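You operate a simulated robot arm through the tools that you are given. There is no shell and no other tool.

You are at the controls of a simulated robot arm. One attempt, no reset.

Task
Turn the silver engine upside down and tighten frame bolts A and B.
Fine: pin out to turn and back in before the bolts; the other two bolts stay as they are.

Only the result counts: the job must be done as asked and must still hold three seconds after the hand-in. Knocking over, shifting, dropping, spilling or breaking anything else fails it.

Robot
A 6-joint arm with a two-finger gripper, fixed in place. Base frame: the origin is at the foot of the arm, x ahead of it, y to its left, z up. Units: mm, rad, N and s.
With the tool pointing down near the work surface it reaches from about 580 to 700 mm from the base axis. Its first joint turns from -2.897 to 2.897 rad. Payload 1.66 kg.
The tool frame sits at the grasp point between the pads (the TCP): z along the fingers, y along the line on which they close. The tips reach 16 mm beyond it. Largest opening 111 mm; the body of the gripper starts 104 mm behind the TCP.
Orientation is told as [roll, pitch, yaw] about the base's x, y, z axes, in that order, counted from this pose: with the fingers straight down and closing along the base's y, the tool's x points along the base's -x, its y along +y and its z along -z.

Tools
- The arm moves only by the tool jog_arm. Its argument "targets" is a list of rows, each a list of 6 numbers: the shift along the base's x, y, z in units of 50 mm (1.0 is 50 mm), then the turn, a rotation vector about the base's x, y, z in units of 5 degrees (1.0 is 5 degrees). In form: [[x, y, z, wx, wy, wz], ...]. A call has 1 to 20 rows; each row shifts and turns the commanded pose from where the row before left it. "hand" is the closure, from 0 (fully open) to 1 (shut), set as the call begins (left out, the last holds). A call with a number of a shift or a turn outside -1 to 1 is refused whole. Rows are played at 5 a second. More than 50 mm and 0.15 rad between two rows, or a gripper value outside its range, and nothing of the call is played. A pose out of reach is approached as far as the arm can. The call stops where the force on the tool passes 40 N (or 10 N more than at its start, if that is more) or the arm is blocked; 0.2 s more then pass. The fingers move at their own pace and stop on an object; they squeeze with about 26 N. The grip force told is the motor's: it shows also when the fingers shut on nothing. Time passes only in rows, and 0.2 s behind the last, so rows that do not move let the fingers close. The reply holds the time, the measured pose of the TCP, the force on the tool along the base axes, the opening and the grip force, in the units named above and with some noise, with the torque about the TCP (base axes, N m) and any sound that the robot's microphone picked up, and new pictures: "show" is both (left out), scene, wrist or none.
- Cameras (640 x 400 px; columns grow to the right, rows downward): "scene" is fixed at [49.7, 500.9, 1702.6]; the picture's right is [-0.60, -0.80, 0.00], its down [-0.51, 0.38, -0.77] and it looks along [0.62, -0.46, -0.64] (base axes); focal length 218 px, centre (320, 200). "wrist" rides on the gripper at [70, 14, -143] in the tool frame; the picture's right is [-0.19, 0.98, 0.00], its down [-0.87, -0.17, -0.47] and it looks along [-0.46, -0.09, 0.88] (tool axes); focal length 230 px, centre (320, 200). There is no depth. A picture from a camera that has moved, and an enlarged one, comes with that camera's place and axes in the base frame and with its lens. The place of the scene camera against the robot may be out by one fixed shift of up to 12 mm in any direction.
- slide_trunk(by): slides the trunk up (or, below 0, down) by that many mm; the arm rides with it, the base frame stays. It gives what a move gives, with no picture.
- inspect(camera, box): a new picture of the part [left, top, right, bottom] of that camera's present view, enlarged. It takes no simulated time.
- sign_off(): hands the job in; it is judged then, once.

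Places have to be worked out from the pictures, the camera data and where the tool is seen. Open the gripper and draw the arm clear of the work before you hand the job in, unless the task says otherwise.

The tools are called after "Emit:" by a JSON object that holds its "fn" and its "kwargs". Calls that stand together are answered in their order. jog_arm: Moves the arm, as the interface text tells. Its arguments: {"type":"object","properties":{"targets":{"type":"array","items":{"type":"array","items":{"type":"number"}}},"hand":{"type":"number"},"show":{"type":"string","enum":["both","scene","wrist","none"]}},"required":["targets"]} The other tools are called the same way: slide_trunk (by) slides the trunk up or down; inspect (camera, box) takes an enlarged picture of a part of a camera's view; sign_off () hands the job in.

At the start:

```text
time_s: 0.0
position: [460.3, 178.5, 1500.3]
tcp_rot: [0.0, -0.001, 0.0]
ft_force: [0.6, -0.2, -0.1]
ft_torque: [0.0, 0.01, 0.0]
finger_gap: 111.1
grasp_force: 0.1
trunk travel left (down, up): [-425.0, 165.0]
```

scene: 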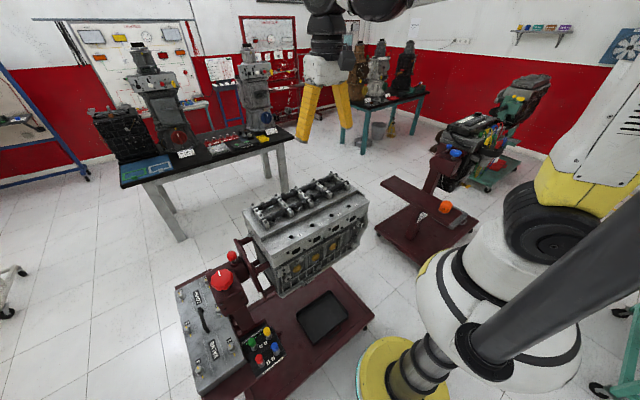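
wrist: 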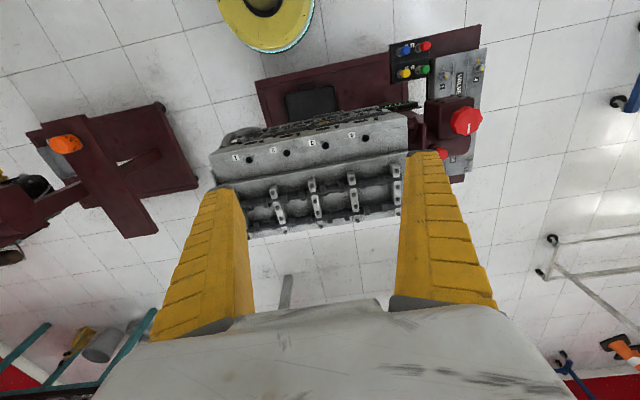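

I start by looking closely at the engine stand and its controls in both cameras before moving anything.

Emit:
{"fn": "inspect", "kwargs": {"camera": "scene", "box": [160, 230, 320, 400]}}

Emit:
{"fn": "inspect", "kwargs": {"camera": "scene", "box": [220, 160, 380, 300]}}

Emit:
{"fn": "inspect", "kwargs": {"camera": "wrist", "box": [380, 20, 500, 190]}}

Emit:
{"fn": "inspect", "kwargs": {"camera": "wrist", "box": [200, 80, 420, 240]}}

```text
2.35 times, centred on (240, 315) of scene
camera zoom: at [49.7, 500.9, 1702.6], right [-0.6, -0.8, 0.0], down [-0.51, 0.38, -0.77], along [0.62, -0.46, -0.64], focal length 512 px, centre (508, -71)
```

zoom: 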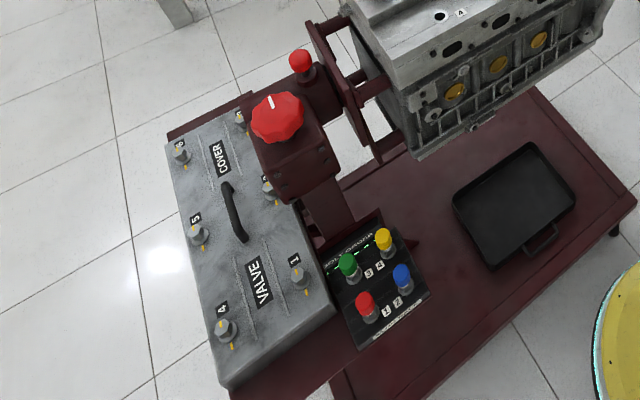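

```text
2.86 times, centred on (300, 230) of scene
camera zoom: at [49.7, 500.9, 1702.6], right [-0.6, -0.8, 0.0], down [-0.51, 0.38, -0.77], along [0.62, -0.46, -0.64], focal length 622 px, centre (377, 114)
```

zoom: 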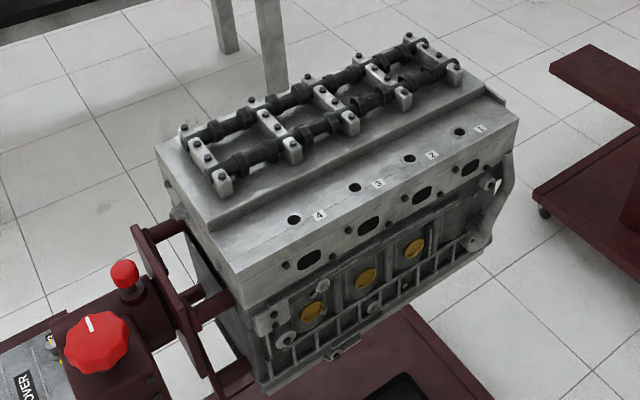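

```text
2.35 times, centred on (440, 105) of wrist
camera zoom: at [390.6, 190.9, 1642.1], right [0.19, 0.98, 0.0], down [0.87, -0.17, 0.47], along [0.46, -0.09, -0.88], focal length 541 px, centre (38, 424)
```

zoom: 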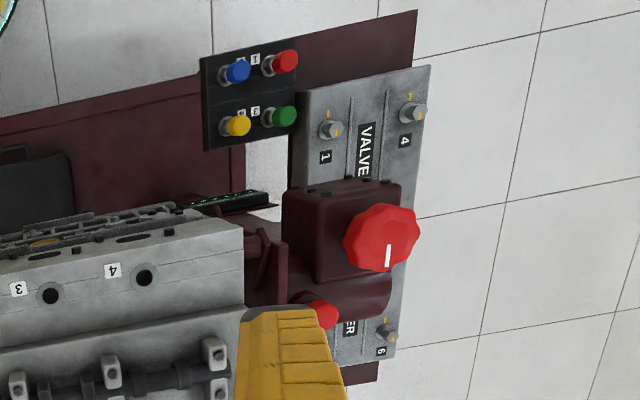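

```text
2.50 times, centred on (310, 160) of wrist
camera zoom: at [390.6, 190.9, 1642.1], right [0.19, 0.98, 0.0], down [0.87, -0.17, 0.47], along [0.46, -0.09, -0.88], focal length 575 px, centre (345, 300)
```

zoom: 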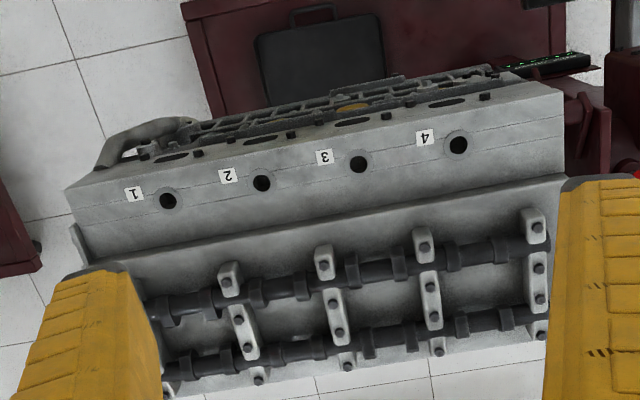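

I estimate by triangulation the big red knob near (552, 529, 1045) and the small red pin knob near (626, 472, 1044). I'll zoom in more on them and search for the labelled bolts.

Emit:
{"fn": "inspect", "kwargs": {"camera": "scene", "box": [205, 235, 285, 285]}}

Emit:
{"fn": "inspect", "kwargs": {"camera": "scene", "box": [170, 270, 250, 320]}}

Emit:
{"fn": "inspect", "kwargs": {"camera": "scene", "box": [210, 310, 290, 360]}}

Emit:
{"fn": "inspect", "kwargs": {"camera": "wrist", "box": [400, 90, 500, 190]}}

Emit:
{"fn": "inspect", "kwargs": {"camera": "scene", "box": [370, 170, 500, 260]}}

```text
8.00 times, centred on (245, 260) of scene
camera zoom: at [49.7, 500.9, 1702.6], right [-0.6, -0.8, 0.0], down [-0.51, 0.38, -0.77], along [0.62, -0.46, -0.64], focal length 1740 px, centre (920, -280)
```

zoom: 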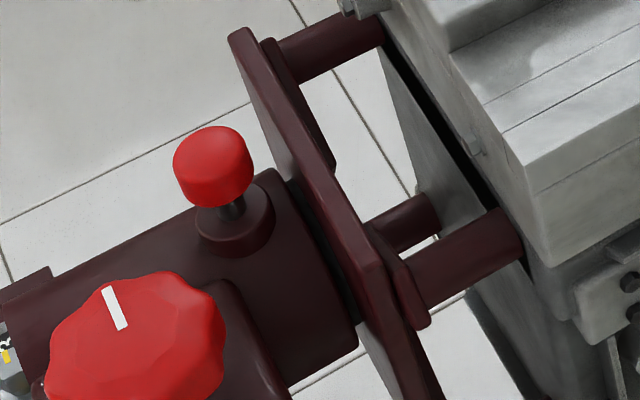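

```text
8.00 times, centred on (210, 295) of scene
camera zoom: at [49.7, 500.9, 1702.6], right [-0.6, -0.8, 0.0], down [-0.51, 0.38, -0.77], along [0.62, -0.46, -0.64], focal length 1740 px, centre (1200, -560)
```

zoom: 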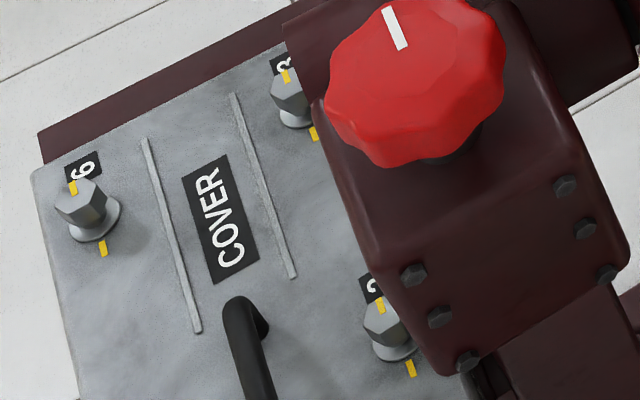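

```text
8.00 times, centred on (250, 335) of scene
camera zoom: at [49.7, 500.9, 1702.6], right [-0.6, -0.8, 0.0], down [-0.51, 0.38, -0.77], along [0.62, -0.46, -0.64], focal length 1740 px, centre (880, -880)
```

zoom: 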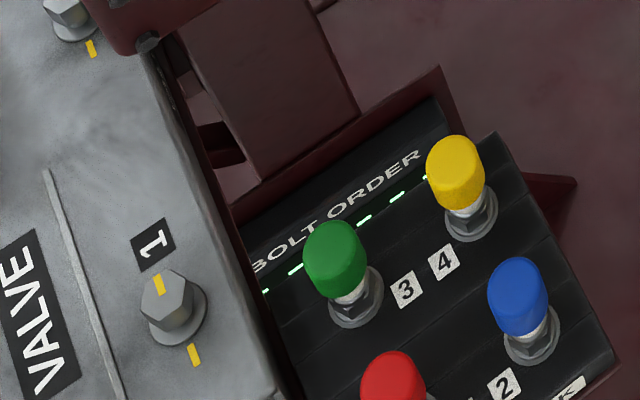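

```text
4.00 times, centred on (450, 140) of wrist
camera zoom: at [390.6, 190.9, 1642.1], right [0.19, 0.98, 0.0], down [0.87, -0.17, 0.47], along [0.46, -0.09, -0.88], focal length 920 px, centre (-200, 440)
```

zoom: 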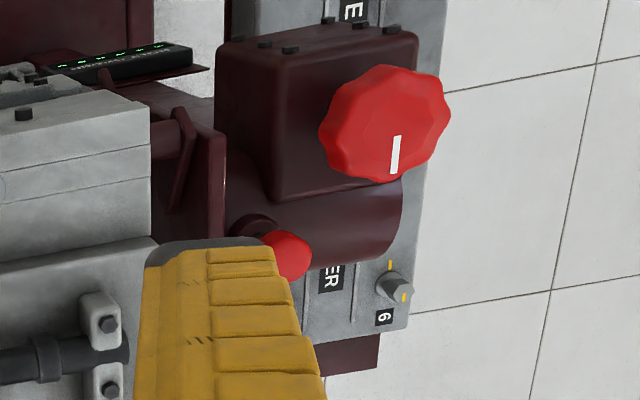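

```text
4.44 times, centred on (435, 215) of scene
camera zoom: at [49.7, 500.9, 1702.6], right [-0.6, -0.8, 0.0], down [-0.51, 0.38, -0.77], along [0.62, -0.46, -0.64], focal length 967 px, centre (-191, 133)
```

zoom: 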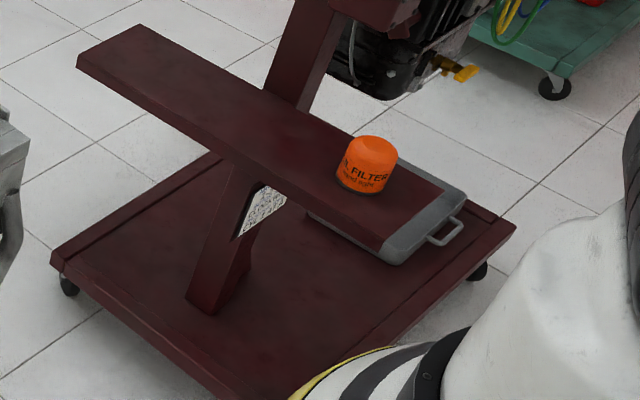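

I see a "BOLT ORDER" tray with coloured bolts and a "VALVE COVER" with marked bolts. I want to read the remaining small text and look at the mount frame.

Emit:
{"fn": "inspect", "kwargs": {"camera": "scene", "box": [240, 335, 290, 366]}}

Emit:
{"fn": "inspect", "kwargs": {"camera": "scene", "box": [235, 305, 285, 336]}}

Emit:
{"fn": "inspect", "kwargs": {"camera": "scene", "box": [260, 240, 340, 300]}}

Emit:
{"fn": "inspect", "kwargs": {"camera": "wrist", "box": [390, 30, 440, 110]}}

Emit:
{"fn": "inspect", "kwargs": {"camera": "scene", "box": [300, 170, 380, 230]}}

Emit:
{"fn": "inspect", "kwargs": {"camera": "scene", "box": [165, 320, 245, 400]}}

```text
12.80 times, centred on (265, 350) of scene
camera zoom: at [49.7, 500.9, 1702.6], right [-0.6, -0.8, 0.0], down [-0.51, 0.38, -0.77], along [0.62, -0.46, -0.64], focal length 2784 px, centre (1024, -1726)
```

zoom: 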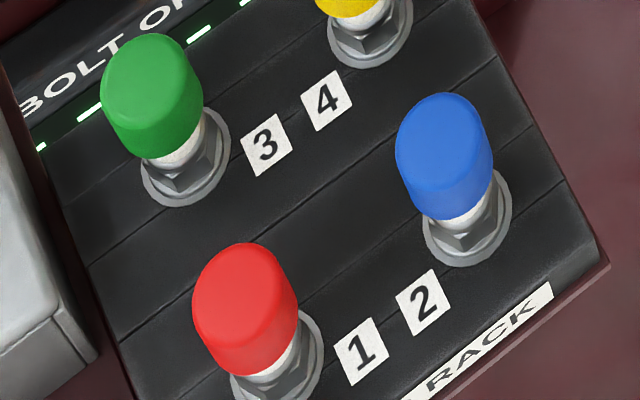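

```text
12.80 times, centred on (260, 320) of scene
camera zoom: at [49.7, 500.9, 1702.6], right [-0.6, -0.8, 0.0], down [-0.51, 0.38, -0.77], along [0.62, -0.46, -0.64], focal length 2784 px, centre (1088, -1342)
```

zoom: 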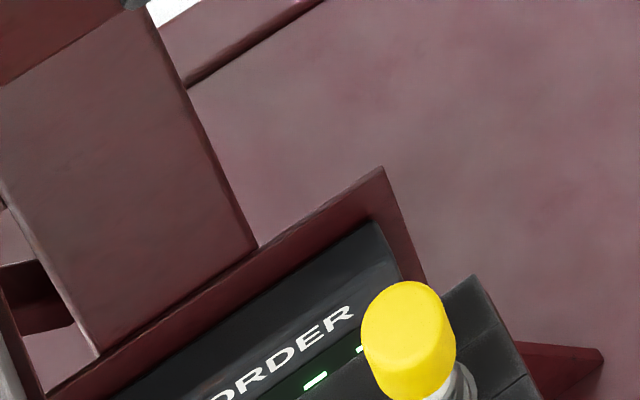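

```text
6.67 times, centred on (300, 270) of scene
camera zoom: at [49.7, 500.9, 1702.6], right [-0.6, -0.8, 0.0], down [-0.51, 0.38, -0.77], along [0.62, -0.46, -0.64], focal length 1450 px, centre (453, -267)
```

zoom: 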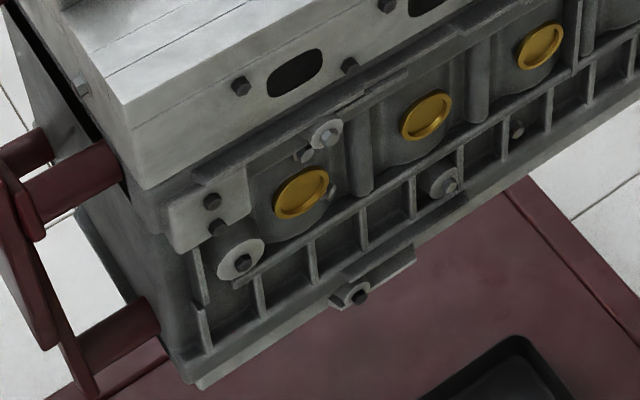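

```text
5.00 times, centred on (415, 70) of wrist
camera zoom: at [390.6, 190.9, 1642.1], right [0.19, 0.98, 0.0], down [0.87, -0.17, 0.47], along [0.46, -0.09, -0.88], focal length 1150 px, centre (-155, 850)
```

zoom: 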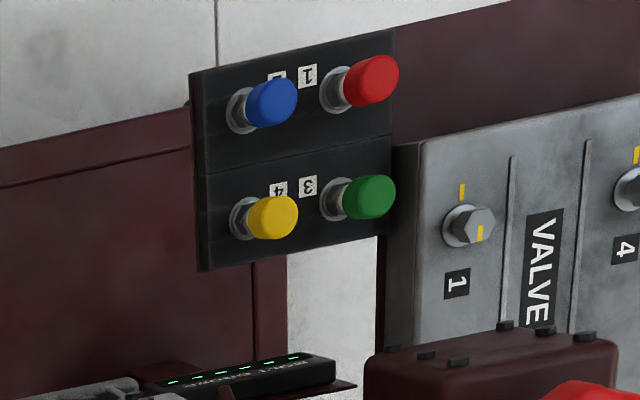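

```text
6.67 times, centred on (340, 200) of scene
camera zoom: at [49.7, 500.9, 1702.6], right [-0.6, -0.8, 0.0], down [-0.51, 0.38, -0.77], along [0.62, -0.46, -0.64], focal length 1450 px, centre (187, 200)
```

zoom: 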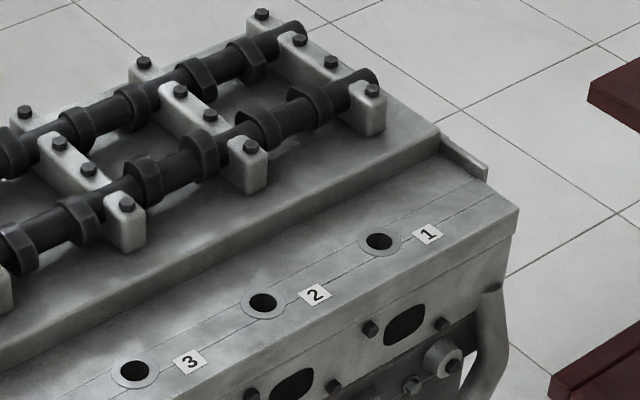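

```text
5.00 times, centred on (205, 360) of scene
camera zoom: at [49.7, 500.9, 1702.6], right [-0.6, -0.8, 0.0], down [-0.51, 0.38, -0.77], along [0.62, -0.46, -0.64], focal length 1088 px, centre (895, -600)
```

zoom: 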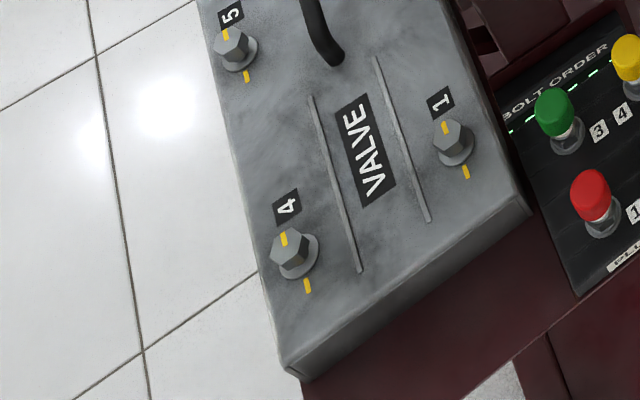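

The engine lies along base y with its turning axis near x≈626. I'll move the arm over toward the stand end for a closer look with the wrist camera, staying well above everything.

Emit:
{"fn": "jog_arm", "kwargs": {"targets": [[0.0, 0.8, 0, 0, 0, 0], [0.0, 0.8, 0, 0, 0, 0], [0.0, 0.8, 0, 0, 0, 0], [0.0, 0.8, 0, 0, 0, 0], [0.0, 0.8, -0.4, 0, 0, 0], [0, 0.8, -0.4, 0, 0, 0]], "hand": 0}}

```text
time_s: 1.4
position: [460.6, 421.7, 1460.9]
tcp_rot: [-0.003, 0.0, -0.001]
ft_force: [0.1, 0.5, -0.2]
ft_torque: [-0.07, 0.01, 0.0]
finger_gap: 110.9
grasp_force: 0.0
trunk travel left (down, up): [-425.0, 165.0]
camera wrist: at [390.3, 435.1, 1601.9], right [0.19, 0.98, 0.0], down [0.87, -0.17, 0.47], along [0.46, -0.09, -0.88], focal length 230 px, centre (320, 200)
```

scene: 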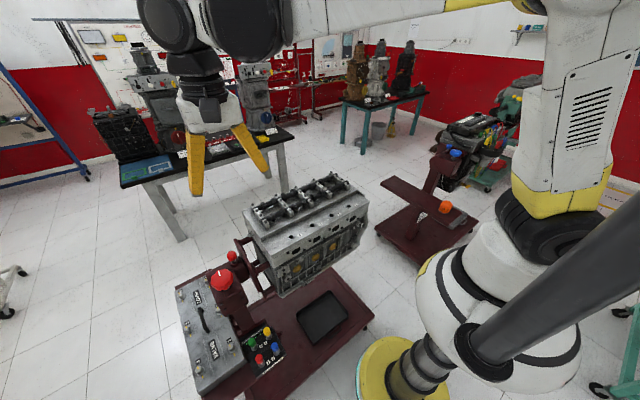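
wrist: 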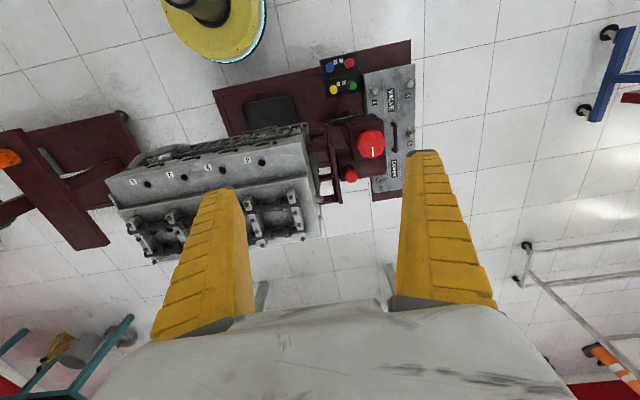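

The wrist picture confirms the knob at about (553, 530, 1045). I'll slide the trunk down 200 mm so the arm can work near that height, keeping well clear above.

Emit:
{"fn": "slide_trunk", "kwargs": {"by": -200}}

```text
time_s: 3.6
position: [459.2, 420.8, 1261.5]
tcp_rot: [0.002, 0.0, 0.001]
ft_force: [-0.1, -0.3, -0.1]
ft_torque: [0.01, -0.03, -0.01]
finger_gap: 110.9
grasp_force: 0.1
trunk travel left (down, up): [-225.0, 365.0]
```

Now I move out toward the knob horizontally at z≈1260 to test the reach there and get a closer view.

Emit:
{"fn": "jog_arm", "kwargs": {"targets": [[0.5, 0.5, 0, 0, 0, 0], [0.5, 0.5, 0, 0, 0, 0], [0.3, 0.4, 0, 0, 0, 0], [0.3, 0.4, 0, 0, 0, 0]]}}

```text
time_s: 4.6
position: [538.9, 509.7, 1258.8]
tcp_rot: [0.0, -0.001, -0.001]
ft_force: [0.8, -0.4, 0.1]
ft_torque: [-0.04, 0.02, 0.0]
finger_gap: 111.0
grasp_force: 0.2
trunk travel left (down, up): [-225.0, 365.0]
camera wrist: at [470.1, 522.2, 1400.5], right [0.19, 0.98, 0.0], down [0.87, -0.17, 0.47], along [0.46, -0.09, -0.88], focal length 230 px, centre (320, 200)
```

scene: 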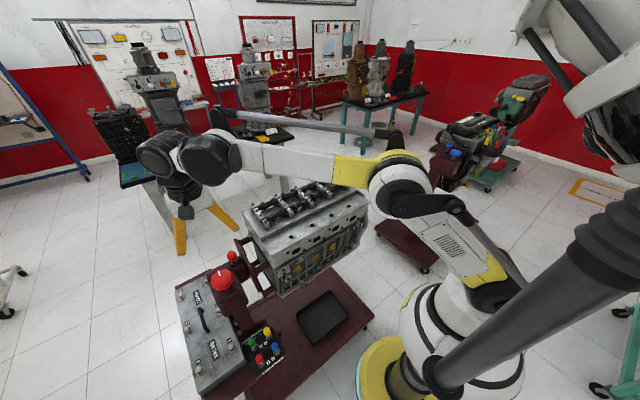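
wrist: 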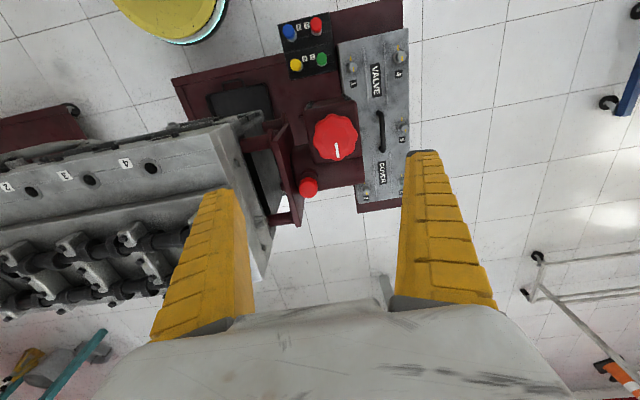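

The arm reaches radius 742 here without trouble. I'll inspect the pin, frame and bolts from this view.

Emit:
{"fn": "inspect", "kwargs": {"camera": "wrist", "box": [230, 90, 390, 230]}}

Emit:
{"fn": "inspect", "kwargs": {"camera": "wrist", "box": [200, 100, 320, 175]}}

Emit:
{"fn": "inspect", "kwargs": {"camera": "wrist", "box": [270, 10, 420, 100]}}

```text
2.86 times, centred on (310, 160) of wrist
camera zoom: at [470.1, 522.2, 1400.5], right [0.19, 0.98, 0.0], down [0.87, -0.17, 0.47], along [0.46, -0.09, -0.88], focal length 657 px, centre (349, 314)
```

zoom: 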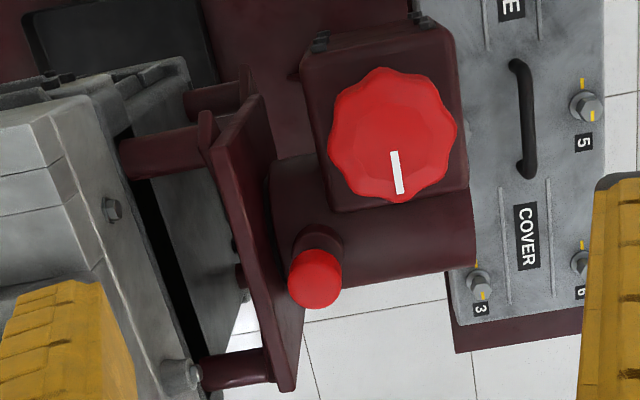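

```text
5.33 times, centred on (260, 138) of wrist
camera zoom: at [470.1, 522.2, 1400.5], right [0.19, 0.98, 0.0], down [0.87, -0.17, 0.47], along [0.46, -0.09, -0.88], focal length 1227 px, centre (640, 533)
```

zoom: 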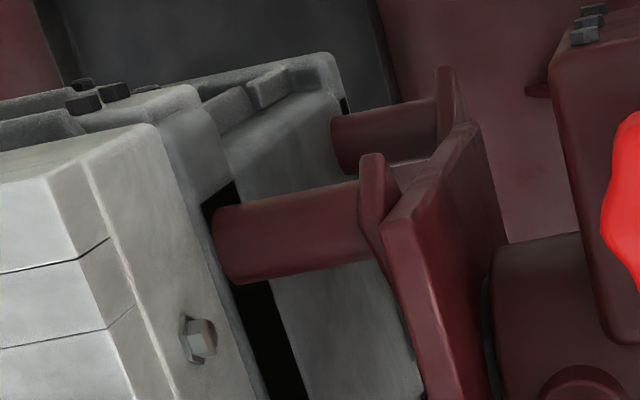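

```text
4.27 times, centred on (345, 55) of wrist
camera zoom: at [470.1, 522.2, 1400.5], right [0.19, 0.98, 0.0], down [0.87, -0.17, 0.47], along [0.46, -0.09, -0.88], focal length 982 px, centre (213, 819)
```

zoom: 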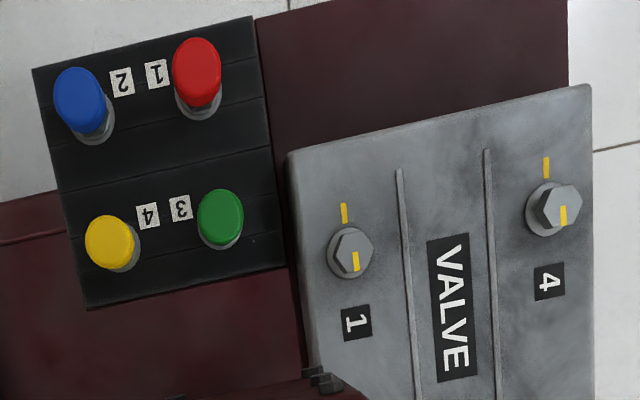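

The pin cap is about 31 mm across at (628, 471), its top near z≈1055; the mount plate behind it stands at y≈432. I'll yaw the gripper by -90° so the jaws close along x (clear of the plate and the knob), partly closed, and hover above the pin at z≈1190.

Emit:
{"fn": "jog_arm", "kwargs": {"targets": [[0.1, -0.043, -0.08, 0, 0, -1], [0.1, -0.043, -0.08, 0, 0, -1], [0.1, -0.043, -0.08, 0, 0, -1], [0.1, -0.043, -0.08, 0, 0, -1], [0.1, -0.043, -0.08, 0, 0, -1], [0.1, -0.043, -0.08, 0, 0, -1], [0.1, -0.043, -0.08, 0, 0, -1], [0.1, -0.043, -0.08, 0, 0, -1], [0.1, -0.043, -0.08, 0, 0, -1], [0.1, -0.043, -0.08, 0, 0, -1], [0.1, -0.043, -0.08, 0, 0, -1], [0.1, -0.043, -0.08, 0, 0, -1], [0.1, -0.043, -0.08, 0, 0, -1], [0.1, -0.043, -0.08, 0, 0, -1], [0.1, -0.043, -0.08, 0, 0, -1], [0.1, -0.043, -0.08, 0, 0, -1], [0.1, -0.043, -0.08, 0, 0, -1], [0.08, -0.043, -0.08, 0, 0, -1]], "hand": 0.45}}

```text
time_s: 8.4
position: [629.1, 472.9, 1188.9]
tcp_rot: [0.0, 0.001, -1.573]
ft_force: [-0.1, -0.3, -0.1]
ft_torque: [0.02, 0.01, 0.0]
finger_gap: 62.7
grasp_force: 1.4
trunk travel left (down, up): [-225.0, 365.0]
camera wrist: at [642.8, 541.7, 1331.4], right [0.98, -0.19, 0.0], down [-0.17, -0.87, 0.47], along [-0.09, -0.46, -0.88], focal length 230 px, centre (320, 200)
```

scene: 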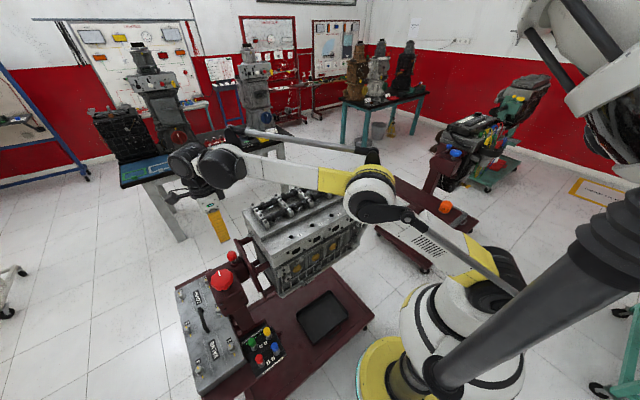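
wrist: 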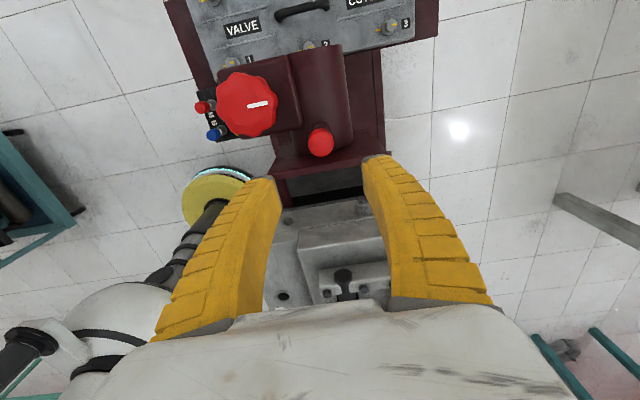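

From this view the pin cap's centre triangulates to about (629, 472, 1042), straight under the TCP. I descend to z≈1045 with the jaws at 62 mm.

Emit:
{"fn": "jog_arm", "kwargs": {"targets": [[0, -0.02, -0.6, 0, 0, 0], [0, 0, -0.6, 0, 0, 0], [0, 0, -0.6, 0, 0, 0], [0, 0, -0.6, 0, 0, 0], [0, 0, -0.46, 0, 0, 0]]}}

```text
time_s: 9.6
position: [628.7, 471.4, 1046.4]
tcp_rot: [0.0, -0.001, -1.569]
ft_force: [0.0, -0.6, -0.8]
ft_torque: [-0.01, 0.0, -0.03]
finger_gap: 63.0
grasp_force: 1.7
trunk travel left (down, up): [-225.0, 365.0]
camera wrist: at [641.9, 539.6, 1187.5], right [0.98, -0.19, 0.0], down [-0.17, -0.87, 0.47], along [-0.09, -0.46, -0.88], focal length 230 px, centre (320, 200)
```

scene: 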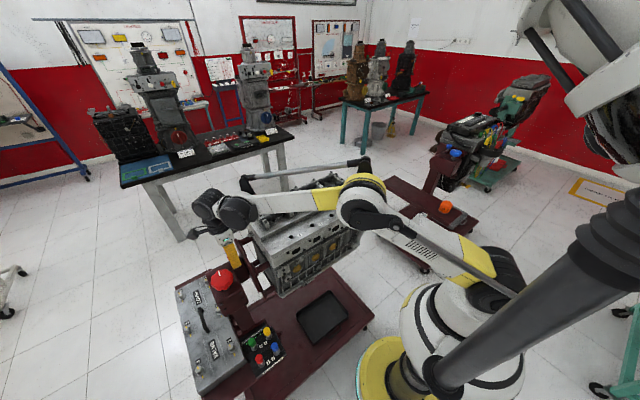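
wrist: 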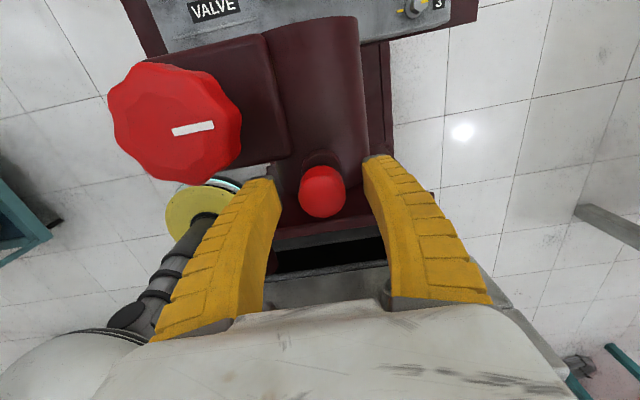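

The pin cap sits between the fingers. I close on it now.

Emit:
{"fn": "jog_arm", "kwargs": {"targets": [[0, 0, 0, 0, 0, 0], [0, 0, 0, 0, 0, 0], [0, 0, 0, 0, 0, 0]], "hand": 1}}

```text
time_s: 10.4
position: [630.2, 470.7, 1045.5]
tcp_rot: [0.001, -0.001, -1.572]
ft_force: [15.3, 3.0, 4.5]
ft_torque: [0.49, -0.11, -0.07]
finger_gap: 26.6
grasp_force: 34.1
trunk travel left (down, up): [-225.0, 365.0]
camera wrist: at [643.4, 539.3, 1187.4], right [0.98, -0.19, 0.0], down [-0.17, -0.87, 0.47], along [-0.09, -0.46, -0.88], focal length 230 px, centre (320, 200)
```

scene: 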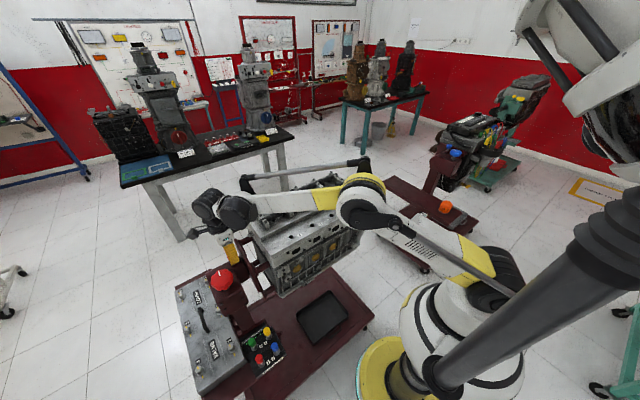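
wrist: 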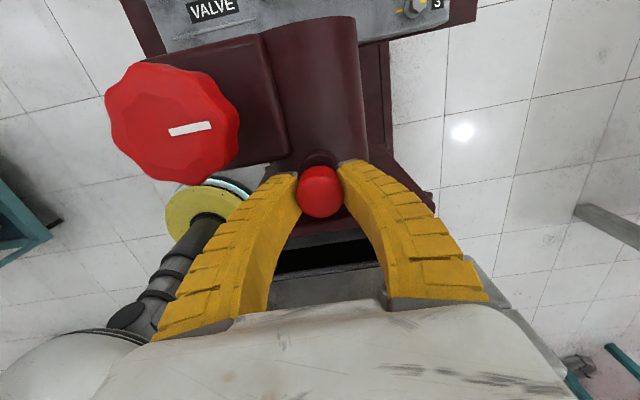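

Gripped at 26.6 mm with a 15 N sideways load pushing the tool +x, so I recentre by about +2 mm and begin pulling straight up in small steps.

Emit:
{"fn": "jog_arm", "kwargs": {"targets": [[0.03, 0.0, 0, 0, 0, 0], [0, 0, 0.1, 0, 0, 0], [0, 0, 0.1, 0, 0, 0], [0, 0, 0.1, 0, 0, 0], [0, 0, 0.1, 0, 0, 0]], "show": "wrist"}}

```text
time_s: 11.6
position: [629.9, 470.8, 1065.0]
tcp_rot: [0.0, 0.0, -1.571]
ft_force: [0.7, -7.4, -1.8]
ft_torque: [0.23, 0.05, 0.0]
finger_gap: 24.8
grasp_force: 34.1
trunk travel left (down, up): [-225.0, 365.0]
camera wrist: at [643.5, 539.6, 1207.4], right [0.98, -0.19, 0.0], down [-0.17, -0.87, 0.47], along [-0.09, -0.46, -0.88], focal length 230 px, centre (320, 200)
```

wrist: 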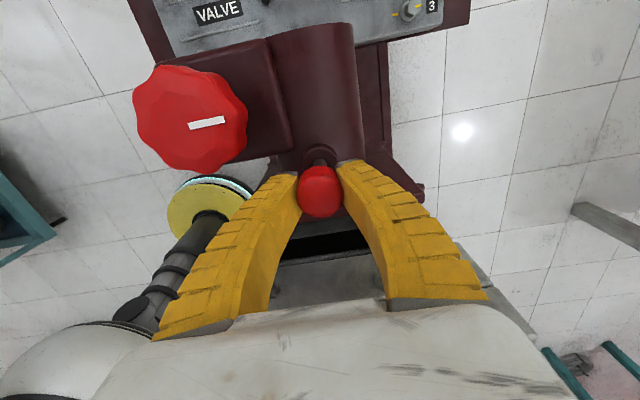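

The pin has risen 20 mm with little force and more stem is showing. I keep pulling gently, watching for its stop.

Emit:
{"fn": "jog_arm", "kwargs": {"targets": [[0, 0.04, 0.08, 0, 0, 0], [0, 0, 0.08, 0, 0, 0]], "show": "wrist"}}

Emit:
{"fn": "inspect", "kwargs": {"camera": "wrist", "box": [280, 130, 360, 230]}}

Emit:
{"fn": "inspect", "kwargs": {"camera": "scene", "box": [195, 230, 275, 290]}}

```text
time_s: 12.2
position: [629.9, 471.4, 1075.1]
tcp_rot: [-0.001, 0.001, -1.573]
ft_force: [1.0, -15.6, -2.4]
ft_torque: [-0.07, 0.03, 0.03]
finger_gap: 24.0
grasp_force: 34.3
trunk travel left (down, up): [-225.0, 365.0]
camera wrist: at [643.5, 539.9, 1215.5], right [0.98, -0.19, 0.0], down [-0.17, -0.87, 0.47], along [-0.09, -0.46, -0.88], focal length 230 px, centre (320, 200)
```

wrist: 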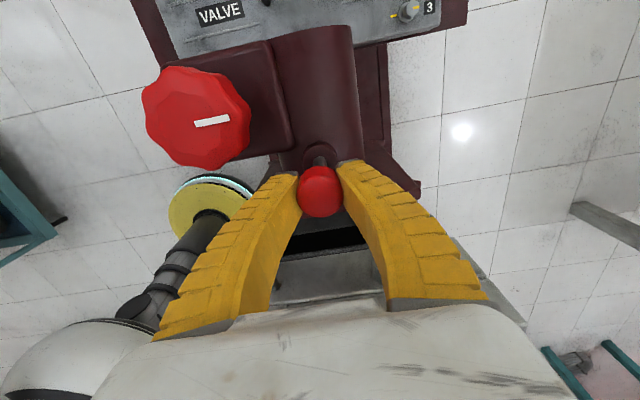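

```text
4.00 times, centred on (320, 180) of wrist
camera zoom: at [643.5, 539.9, 1215.5], right [0.98, -0.19, 0.0], down [-0.17, -0.87, 0.47], along [-0.09, -0.46, -0.88], focal length 920 px, centre (320, 280)
```

zoom: 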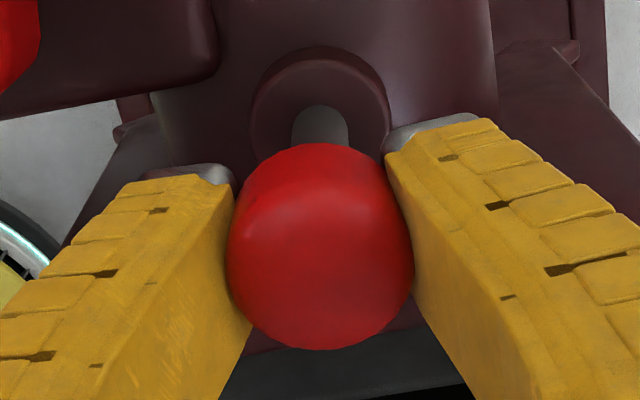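

```text
6.67 times, centred on (235, 260) of scene
camera zoom: at [49.7, 500.9, 1702.6], right [-0.6, -0.8, 0.0], down [-0.51, 0.38, -0.77], along [0.62, -0.46, -0.64], focal length 1450 px, centre (887, -200)
```

zoom: 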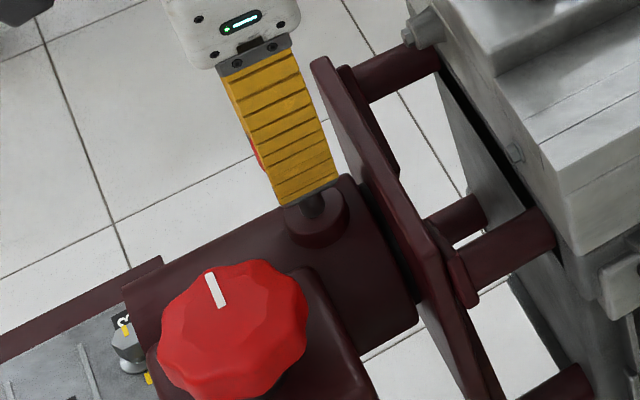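

The cap is following the fingers, but a -15 N load in y says I'm off-centre; I shift y by -4 mm and continue upward a little.

Emit:
{"fn": "jog_arm", "kwargs": {"targets": [[0, -0.08, 0, 0, 0, 0], [0, 0, 0.06, 0, 0, 0], [0, 0, 0.06, 0, 0, 0]], "show": "wrist"}}

Emit:
{"fn": "inspect", "kwargs": {"camera": "wrist", "box": [280, 130, 360, 230]}}

```text
time_s: 13.0
position: [630.2, 471.6, 1080.5]
tcp_rot: [-0.002, 0.001, -1.571]
ft_force: [2.1, 7.0, -1.9]
ft_torque: [0.63, 0.0, 0.03]
finger_gap: 23.3
grasp_force: 33.8
trunk travel left (down, up): [-225.0, 365.0]
camera wrist: at [643.4, 539.8, 1221.7], right [0.98, -0.19, 0.0], down [-0.17, -0.87, 0.47], along [-0.09, -0.46, -0.88], focal length 230 px, centre (320, 200)
```

wrist: 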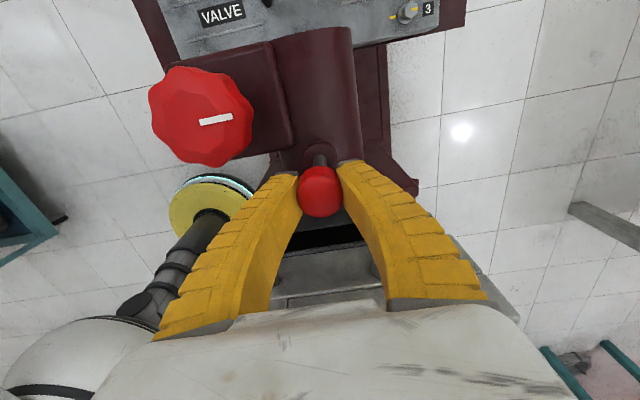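

```text
4.00 times, centred on (320, 180) of wrist
camera zoom: at [643.4, 539.8, 1221.7], right [0.98, -0.19, 0.0], down [-0.17, -0.87, 0.47], along [-0.09, -0.46, -0.88], focal length 920 px, centre (320, 280)
```

zoom: 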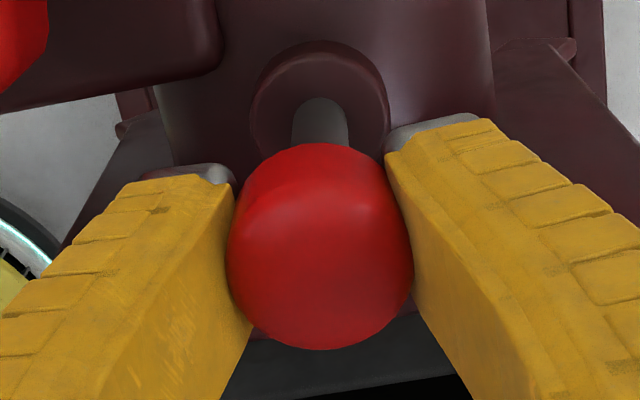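

Still following freely at about 35 mm up, no click or stop yet. I continue upward in small steps.

Emit:
{"fn": "jog_arm", "kwargs": {"targets": [[0, 0.03, 0.06, 0, 0, 0], [0, 0, 0.06, 0, 0, 0], [0, 0, 0.06, 0, 0, 0]], "show": "wrist"}}

Emit:
{"fn": "inspect", "kwargs": {"camera": "wrist", "box": [280, 130, 360, 230]}}

```text
time_s: 13.8
position: [630.4, 470.7, 1088.3]
tcp_rot: [-0.002, -0.002, -1.572]
ft_force: [-2.2, -1.6, -13.2]
ft_torque: [0.32, -0.03, 0.01]
finger_gap: 23.1
grasp_force: 34.1
trunk travel left (down, up): [-225.0, 365.0]
camera wrist: at [643.7, 540.2, 1229.6], right [0.98, -0.19, 0.0], down [-0.17, -0.86, 0.47], along [-0.09, -0.46, -0.88], focal length 230 px, centre (320, 200)
```

wrist: 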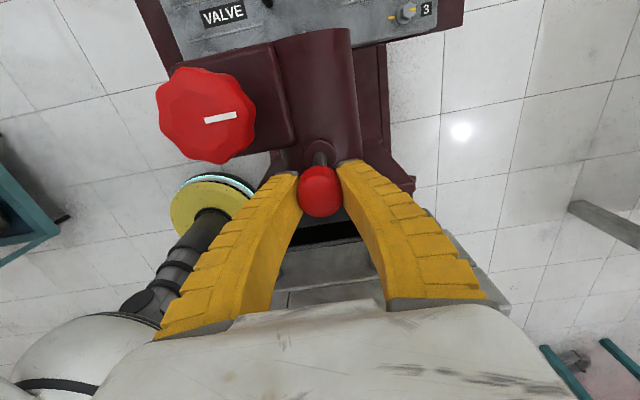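

```text
4.00 times, centred on (320, 180) of wrist
camera zoom: at [643.7, 540.2, 1229.6], right [0.98, -0.19, 0.0], down [-0.17, -0.86, 0.47], along [-0.09, -0.46, -0.88], focal length 920 px, centre (320, 280)
```

zoom: 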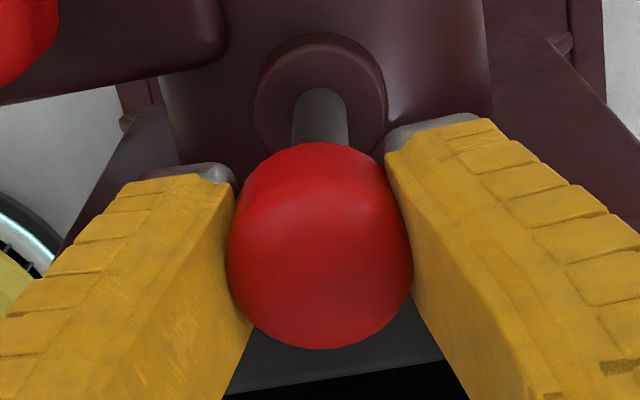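

Now a -13 N pull in z indicates the pin reached its stop, about 43 mm out. I ease off and open slowly to see whether it stays out.

Emit:
{"fn": "jog_arm", "kwargs": {"targets": [[0, 0, -0.02, 0, 0, 0], [0, 0, 0, 0, 0, 0], [0, 0, 0, 0, 0, 0]], "hand": 0.5, "show": "both"}}

Emit:
{"fn": "inspect", "kwargs": {"camera": "wrist", "box": [280, 130, 360, 230]}}

```text
time_s: 14.6
position: [630.1, 472.0, 1088.2]
tcp_rot: [-0.001, 0.0, -1.57]
ft_force: [0.0, 0.3, -0.5]
ft_torque: [0.0, -0.04, -0.03]
finger_gap: 57.5
grasp_force: 1.4
trunk travel left (down, up): [-225.0, 365.0]
camera wrist: at [643.3, 540.1, 1229.9], right [0.98, -0.19, 0.0], down [-0.17, -0.87, 0.47], along [-0.09, -0.46, -0.88], focal length 230 px, centre (320, 200)
```

scene: 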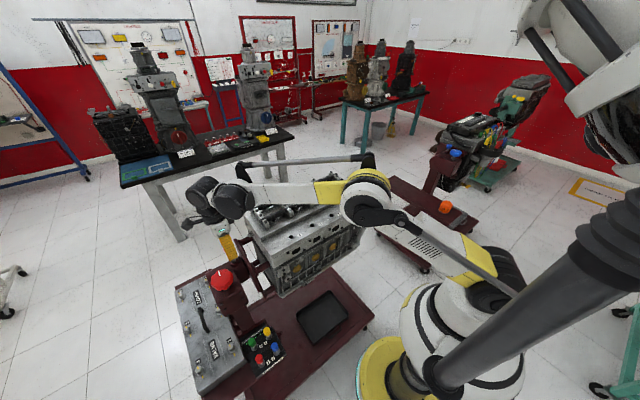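
wrist: 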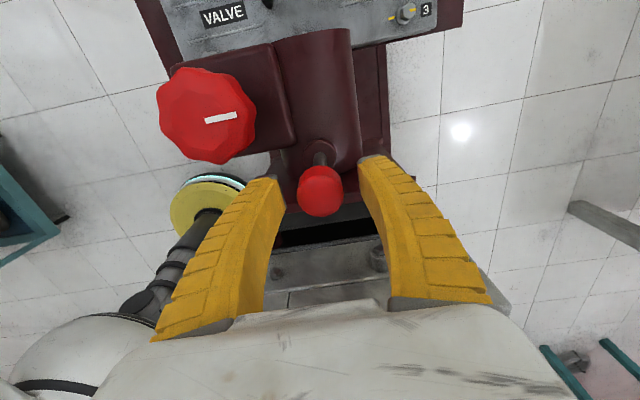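

```text
4.00 times, centred on (320, 180) of wrist
camera zoom: at [643.3, 540.1, 1229.9], right [0.98, -0.19, 0.0], down [-0.17, -0.87, 0.47], along [-0.09, -0.46, -0.88], focal length 920 px, centre (320, 280)
```

zoom: 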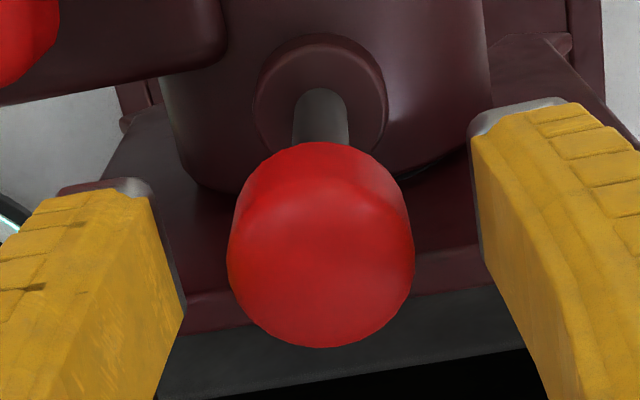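

The pin stays out. I rise above it and move over the big knob, which triangulates to centre (553.5, 530) with its top face at z≈1059, opening the jaws to about 100 mm.

Emit:
{"fn": "jog_arm", "kwargs": {"targets": [[0, 0, 0.7, 0, 0, 0], [0, 0, 0.7, 0, 0, 0], [0, 0, 0.7, 0, 0, 0], [-0.51, 0.387, 0, 0, 0, 0], [-0.51, 0.387, 0, 0, 0, 0], [-0.51, 0.387, 0, 0, 0, 0], [0, 0, 0, 0, 0, 0]], "hand": 0.1, "show": "both"}}

```text
time_s: 16.2
position: [554.3, 529.4, 1191.9]
tcp_rot: [0.001, 0.0, -1.571]
ft_force: [0.5, 0.4, -0.6]
ft_torque: [0.01, -0.01, 0.0]
finger_gap: 100.4
grasp_force: 0.6
trunk travel left (down, up): [-225.0, 365.0]
camera wrist: at [567.4, 597.9, 1335.1], right [0.98, -0.19, 0.0], down [-0.17, -0.87, 0.47], along [-0.09, -0.46, -0.88], focal length 230 px, centre (320, 200)
```

scene: 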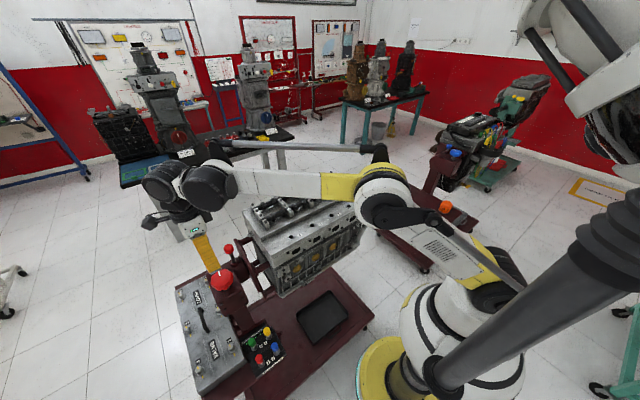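
wrist: 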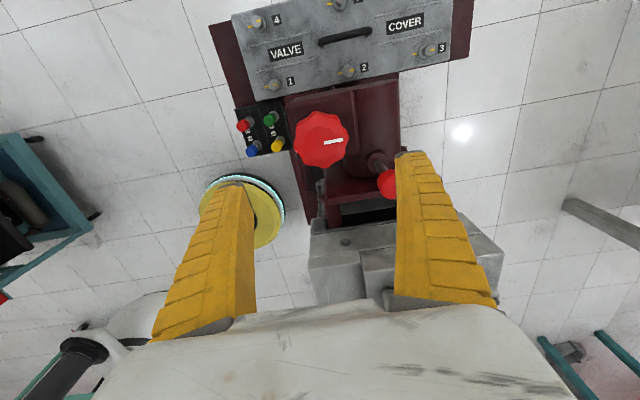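

I check the knob's centre precisely in an enlarged view before descending.

Emit:
{"fn": "inspect", "kwargs": {"camera": "wrist", "box": [270, 90, 430, 210]}}

```text
3.33 times, centred on (350, 150) of wrist
camera zoom: at [567.4, 597.9, 1335.1], right [0.98, -0.19, 0.0], down [-0.17, -0.87, 0.47], along [-0.09, -0.46, -0.88], focal length 767 px, centre (220, 367)
```

zoom: 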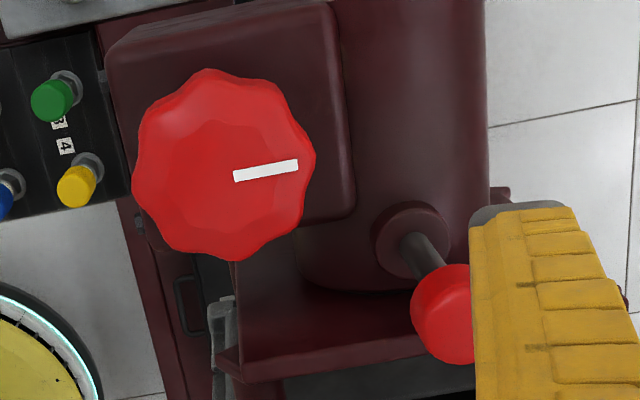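

Knob centre comes out at about (555, 531), 70 mm across. The pin clears the +x finger by ~29 mm in y, so I descend to z≈1050 around the knob.

Emit:
{"fn": "jog_arm", "kwargs": {"targets": [[0.02, 0.03, -0.6, 0, 0, 0], [0, 0, -0.6, 0, 0, 0], [0, 0, -0.6, 0, 0, 0], [0, 0, -0.6, 0, 0, 0], [0, 0, -0.44, 0, 0, 0], [0, 0, 0, 0, 0, 0]], "show": "wrist"}}

```text
time_s: 17.6
position: [556.1, 528.1, 1051.1]
tcp_rot: [0.001, 0.001, -1.572]
ft_force: [0.7, 0.9, 0.0]
ft_torque: [0.0, -0.01, 0.01]
finger_gap: 100.5
grasp_force: 0.4
trunk travel left (down, up): [-225.0, 365.0]
camera wrist: at [569.0, 597.7, 1192.6], right [0.98, -0.19, 0.0], down [-0.17, -0.87, 0.47], along [-0.09, -0.46, -0.88], focal length 230 px, centre (320, 200)
```

wrist: 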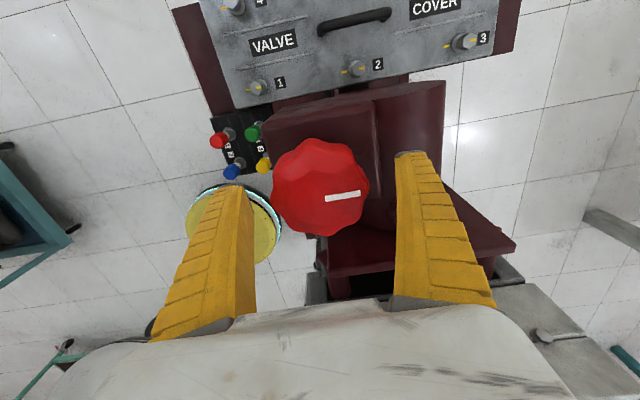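

The knob's centre looks ~3 mm further in +y than the TCP, so I shift y by +3 mm, then close on the knob.

Emit:
{"fn": "jog_arm", "kwargs": {"targets": [[0.02, 0.06, 0, 0, 0, 0], [0, 0, 0, 0, 0, 0]], "show": "none"}}

Emit:
{"fn": "jog_arm", "kwargs": {"targets": [[0, 0, 0, 0, 0, 0], [0, 0, 0, 0, 0, 0], [0, 0, 0, 0, 0, 0]], "hand": 1, "show": "wrist"}}

```text
time_s: 18.2
position: [556.4, 533.0, 1051.6]
tcp_rot: [-0.001, 0.001, -1.572]
ft_force: [0.5, -0.2, -0.4]
ft_torque: [0.0, -0.03, 0.0]
finger_gap: 100.2
grasp_force: 0.4
trunk travel left (down, up): [-225.0, 365.0]
```

```text
time_s: 19.0
position: [555.9, 533.6, 1050.8]
tcp_rot: [0.0, 0.001, -1.571]
ft_force: [-17.9, -6.9, -13.9]
ft_torque: [0.33, 0.05, -0.09]
finger_gap: 63.0
grasp_force: 34.4
trunk travel left (down, up): [-225.0, 365.0]
camera wrist: at [568.7, 601.8, 1192.4], right [0.98, -0.19, 0.0], down [-0.17, -0.87, 0.47], along [-0.09, -0.46, -0.88], focal length 230 px, centre (320, 200)
```

wrist: 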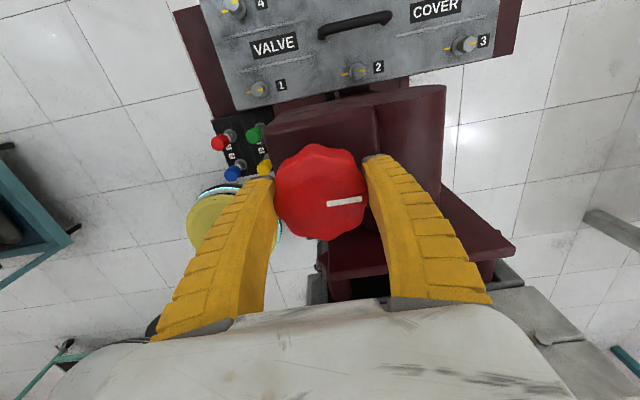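

Gripped at 63 mm. I relieve the -x and -z load slightly and try a first small turn of +10° (counterclockwise from above), watching the torque and the engine.

Emit:
{"fn": "jog_arm", "kwargs": {"targets": [[-0.03, -0.02, -0.02, 0, 0, 0], [0, 0, 0, 0, 0, 1], [0, 0, 0, 0, 0, 1]], "show": "both"}}

```text
time_s: 19.8
position: [555.2, 531.2, 1050.9]
tcp_rot: [0.002, 0.0, -1.395]
ft_force: [-1.2, -2.9, 4.8]
ft_torque: [0.56, -0.34, -0.68]
finger_gap: 62.3
grasp_force: 33.9
trunk travel left (down, up): [-225.0, 365.0]
camera wrist: at [555.8, 601.0, 1192.2], right [1.0, -0.02, 0.0], down [-0.02, -0.88, 0.47], along [-0.01, -0.47, -0.88], focal length 230 px, centre (320, 200)
```

scene: 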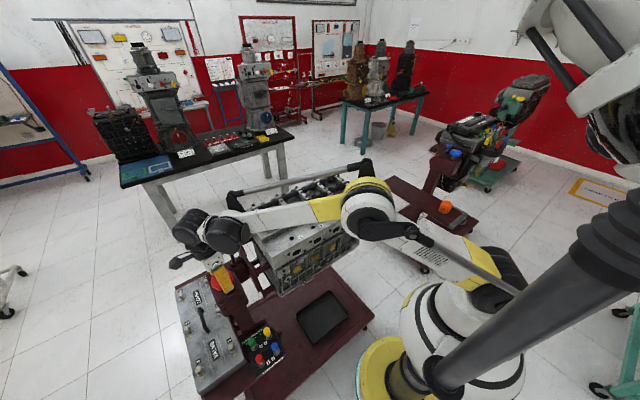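
wrist: 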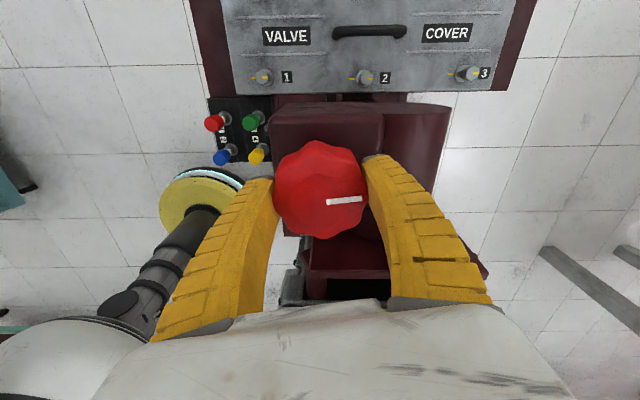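

The mark moved with the gripper, so the knob turned 10° at about 0.7 N·m. Let me check whether the engine moved.

Emit:
{"fn": "inspect", "kwargs": {"camera": "scene", "box": [225, 220, 345, 300]}}

```text
5.00 times, centred on (285, 260) of scene
camera zoom: at [49.7, 500.9, 1702.6], right [-0.6, -0.8, 0.0], down [-0.51, 0.38, -0.77], along [0.62, -0.46, -0.64], focal length 1088 px, centre (495, -100)
```

zoom: 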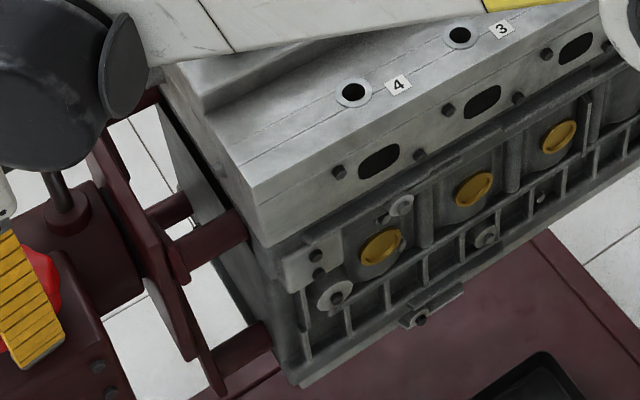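

The engine seems to have turned slightly (~2°), suggesting a reduction gear. I continue the stroke by +80°, which keeps the fingers away from the pin.

Emit:
{"fn": "jog_arm", "kwargs": {"targets": [[0, 0, 0, 0, 0, 1], [0, 0, 0, 0, 0, 1], [0, 0, 0, 0, 0, 1], [0, 0, 0, 0, 0, 1], [0, 0, 0, 0, 0, 1], [0, 0, 0, 0, 0, 1], [0, 0, 0, 0, 0, 1], [0, 0, 0, 0, 0, 1], [0, 0, 0, 0, 0, 1], [0, 0, 0, 0, 0, 1], [0, 0, 0, 0, 0, 1], [0, 0, 0, 0, 0, 1], [0, 0, 0, 0, 0, 1], [0, 0, 0, 0, 0, 1], [0, 0, 0, 0, 0, 1], [0, 0, 0, 0, 0, 1]], "show": "both"}}

```text
time_s: 23.2
position: [554.4, 529.9, 1052.9]
tcp_rot: [0.002, 0.001, 0.001]
ft_force: [-7.7, -30.6, -0.7]
ft_torque: [-0.1, 0.51, -0.05]
finger_gap: 62.9
grasp_force: 33.7
trunk travel left (down, up): [-225.0, 365.0]
camera wrist: at [483.6, 541.7, 1193.4], right [0.19, 0.98, 0.0], down [0.87, -0.17, 0.47], along [0.46, -0.09, -0.88], focal length 230 px, centre (320, 200)
```

scene: 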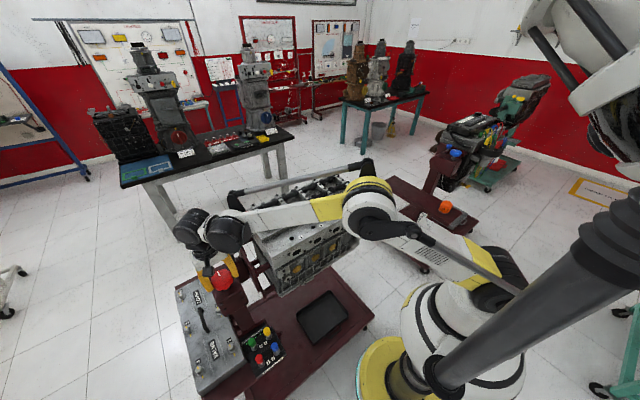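
wrist: 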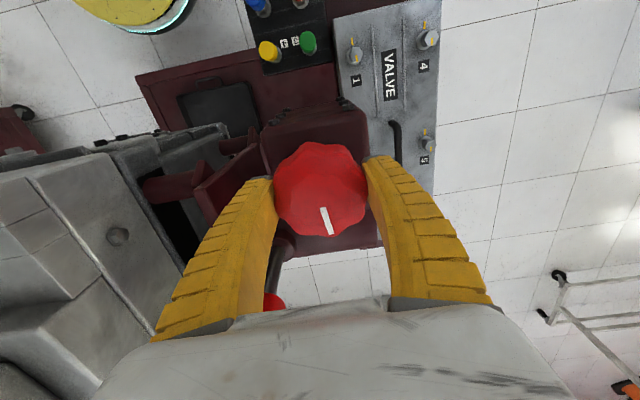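

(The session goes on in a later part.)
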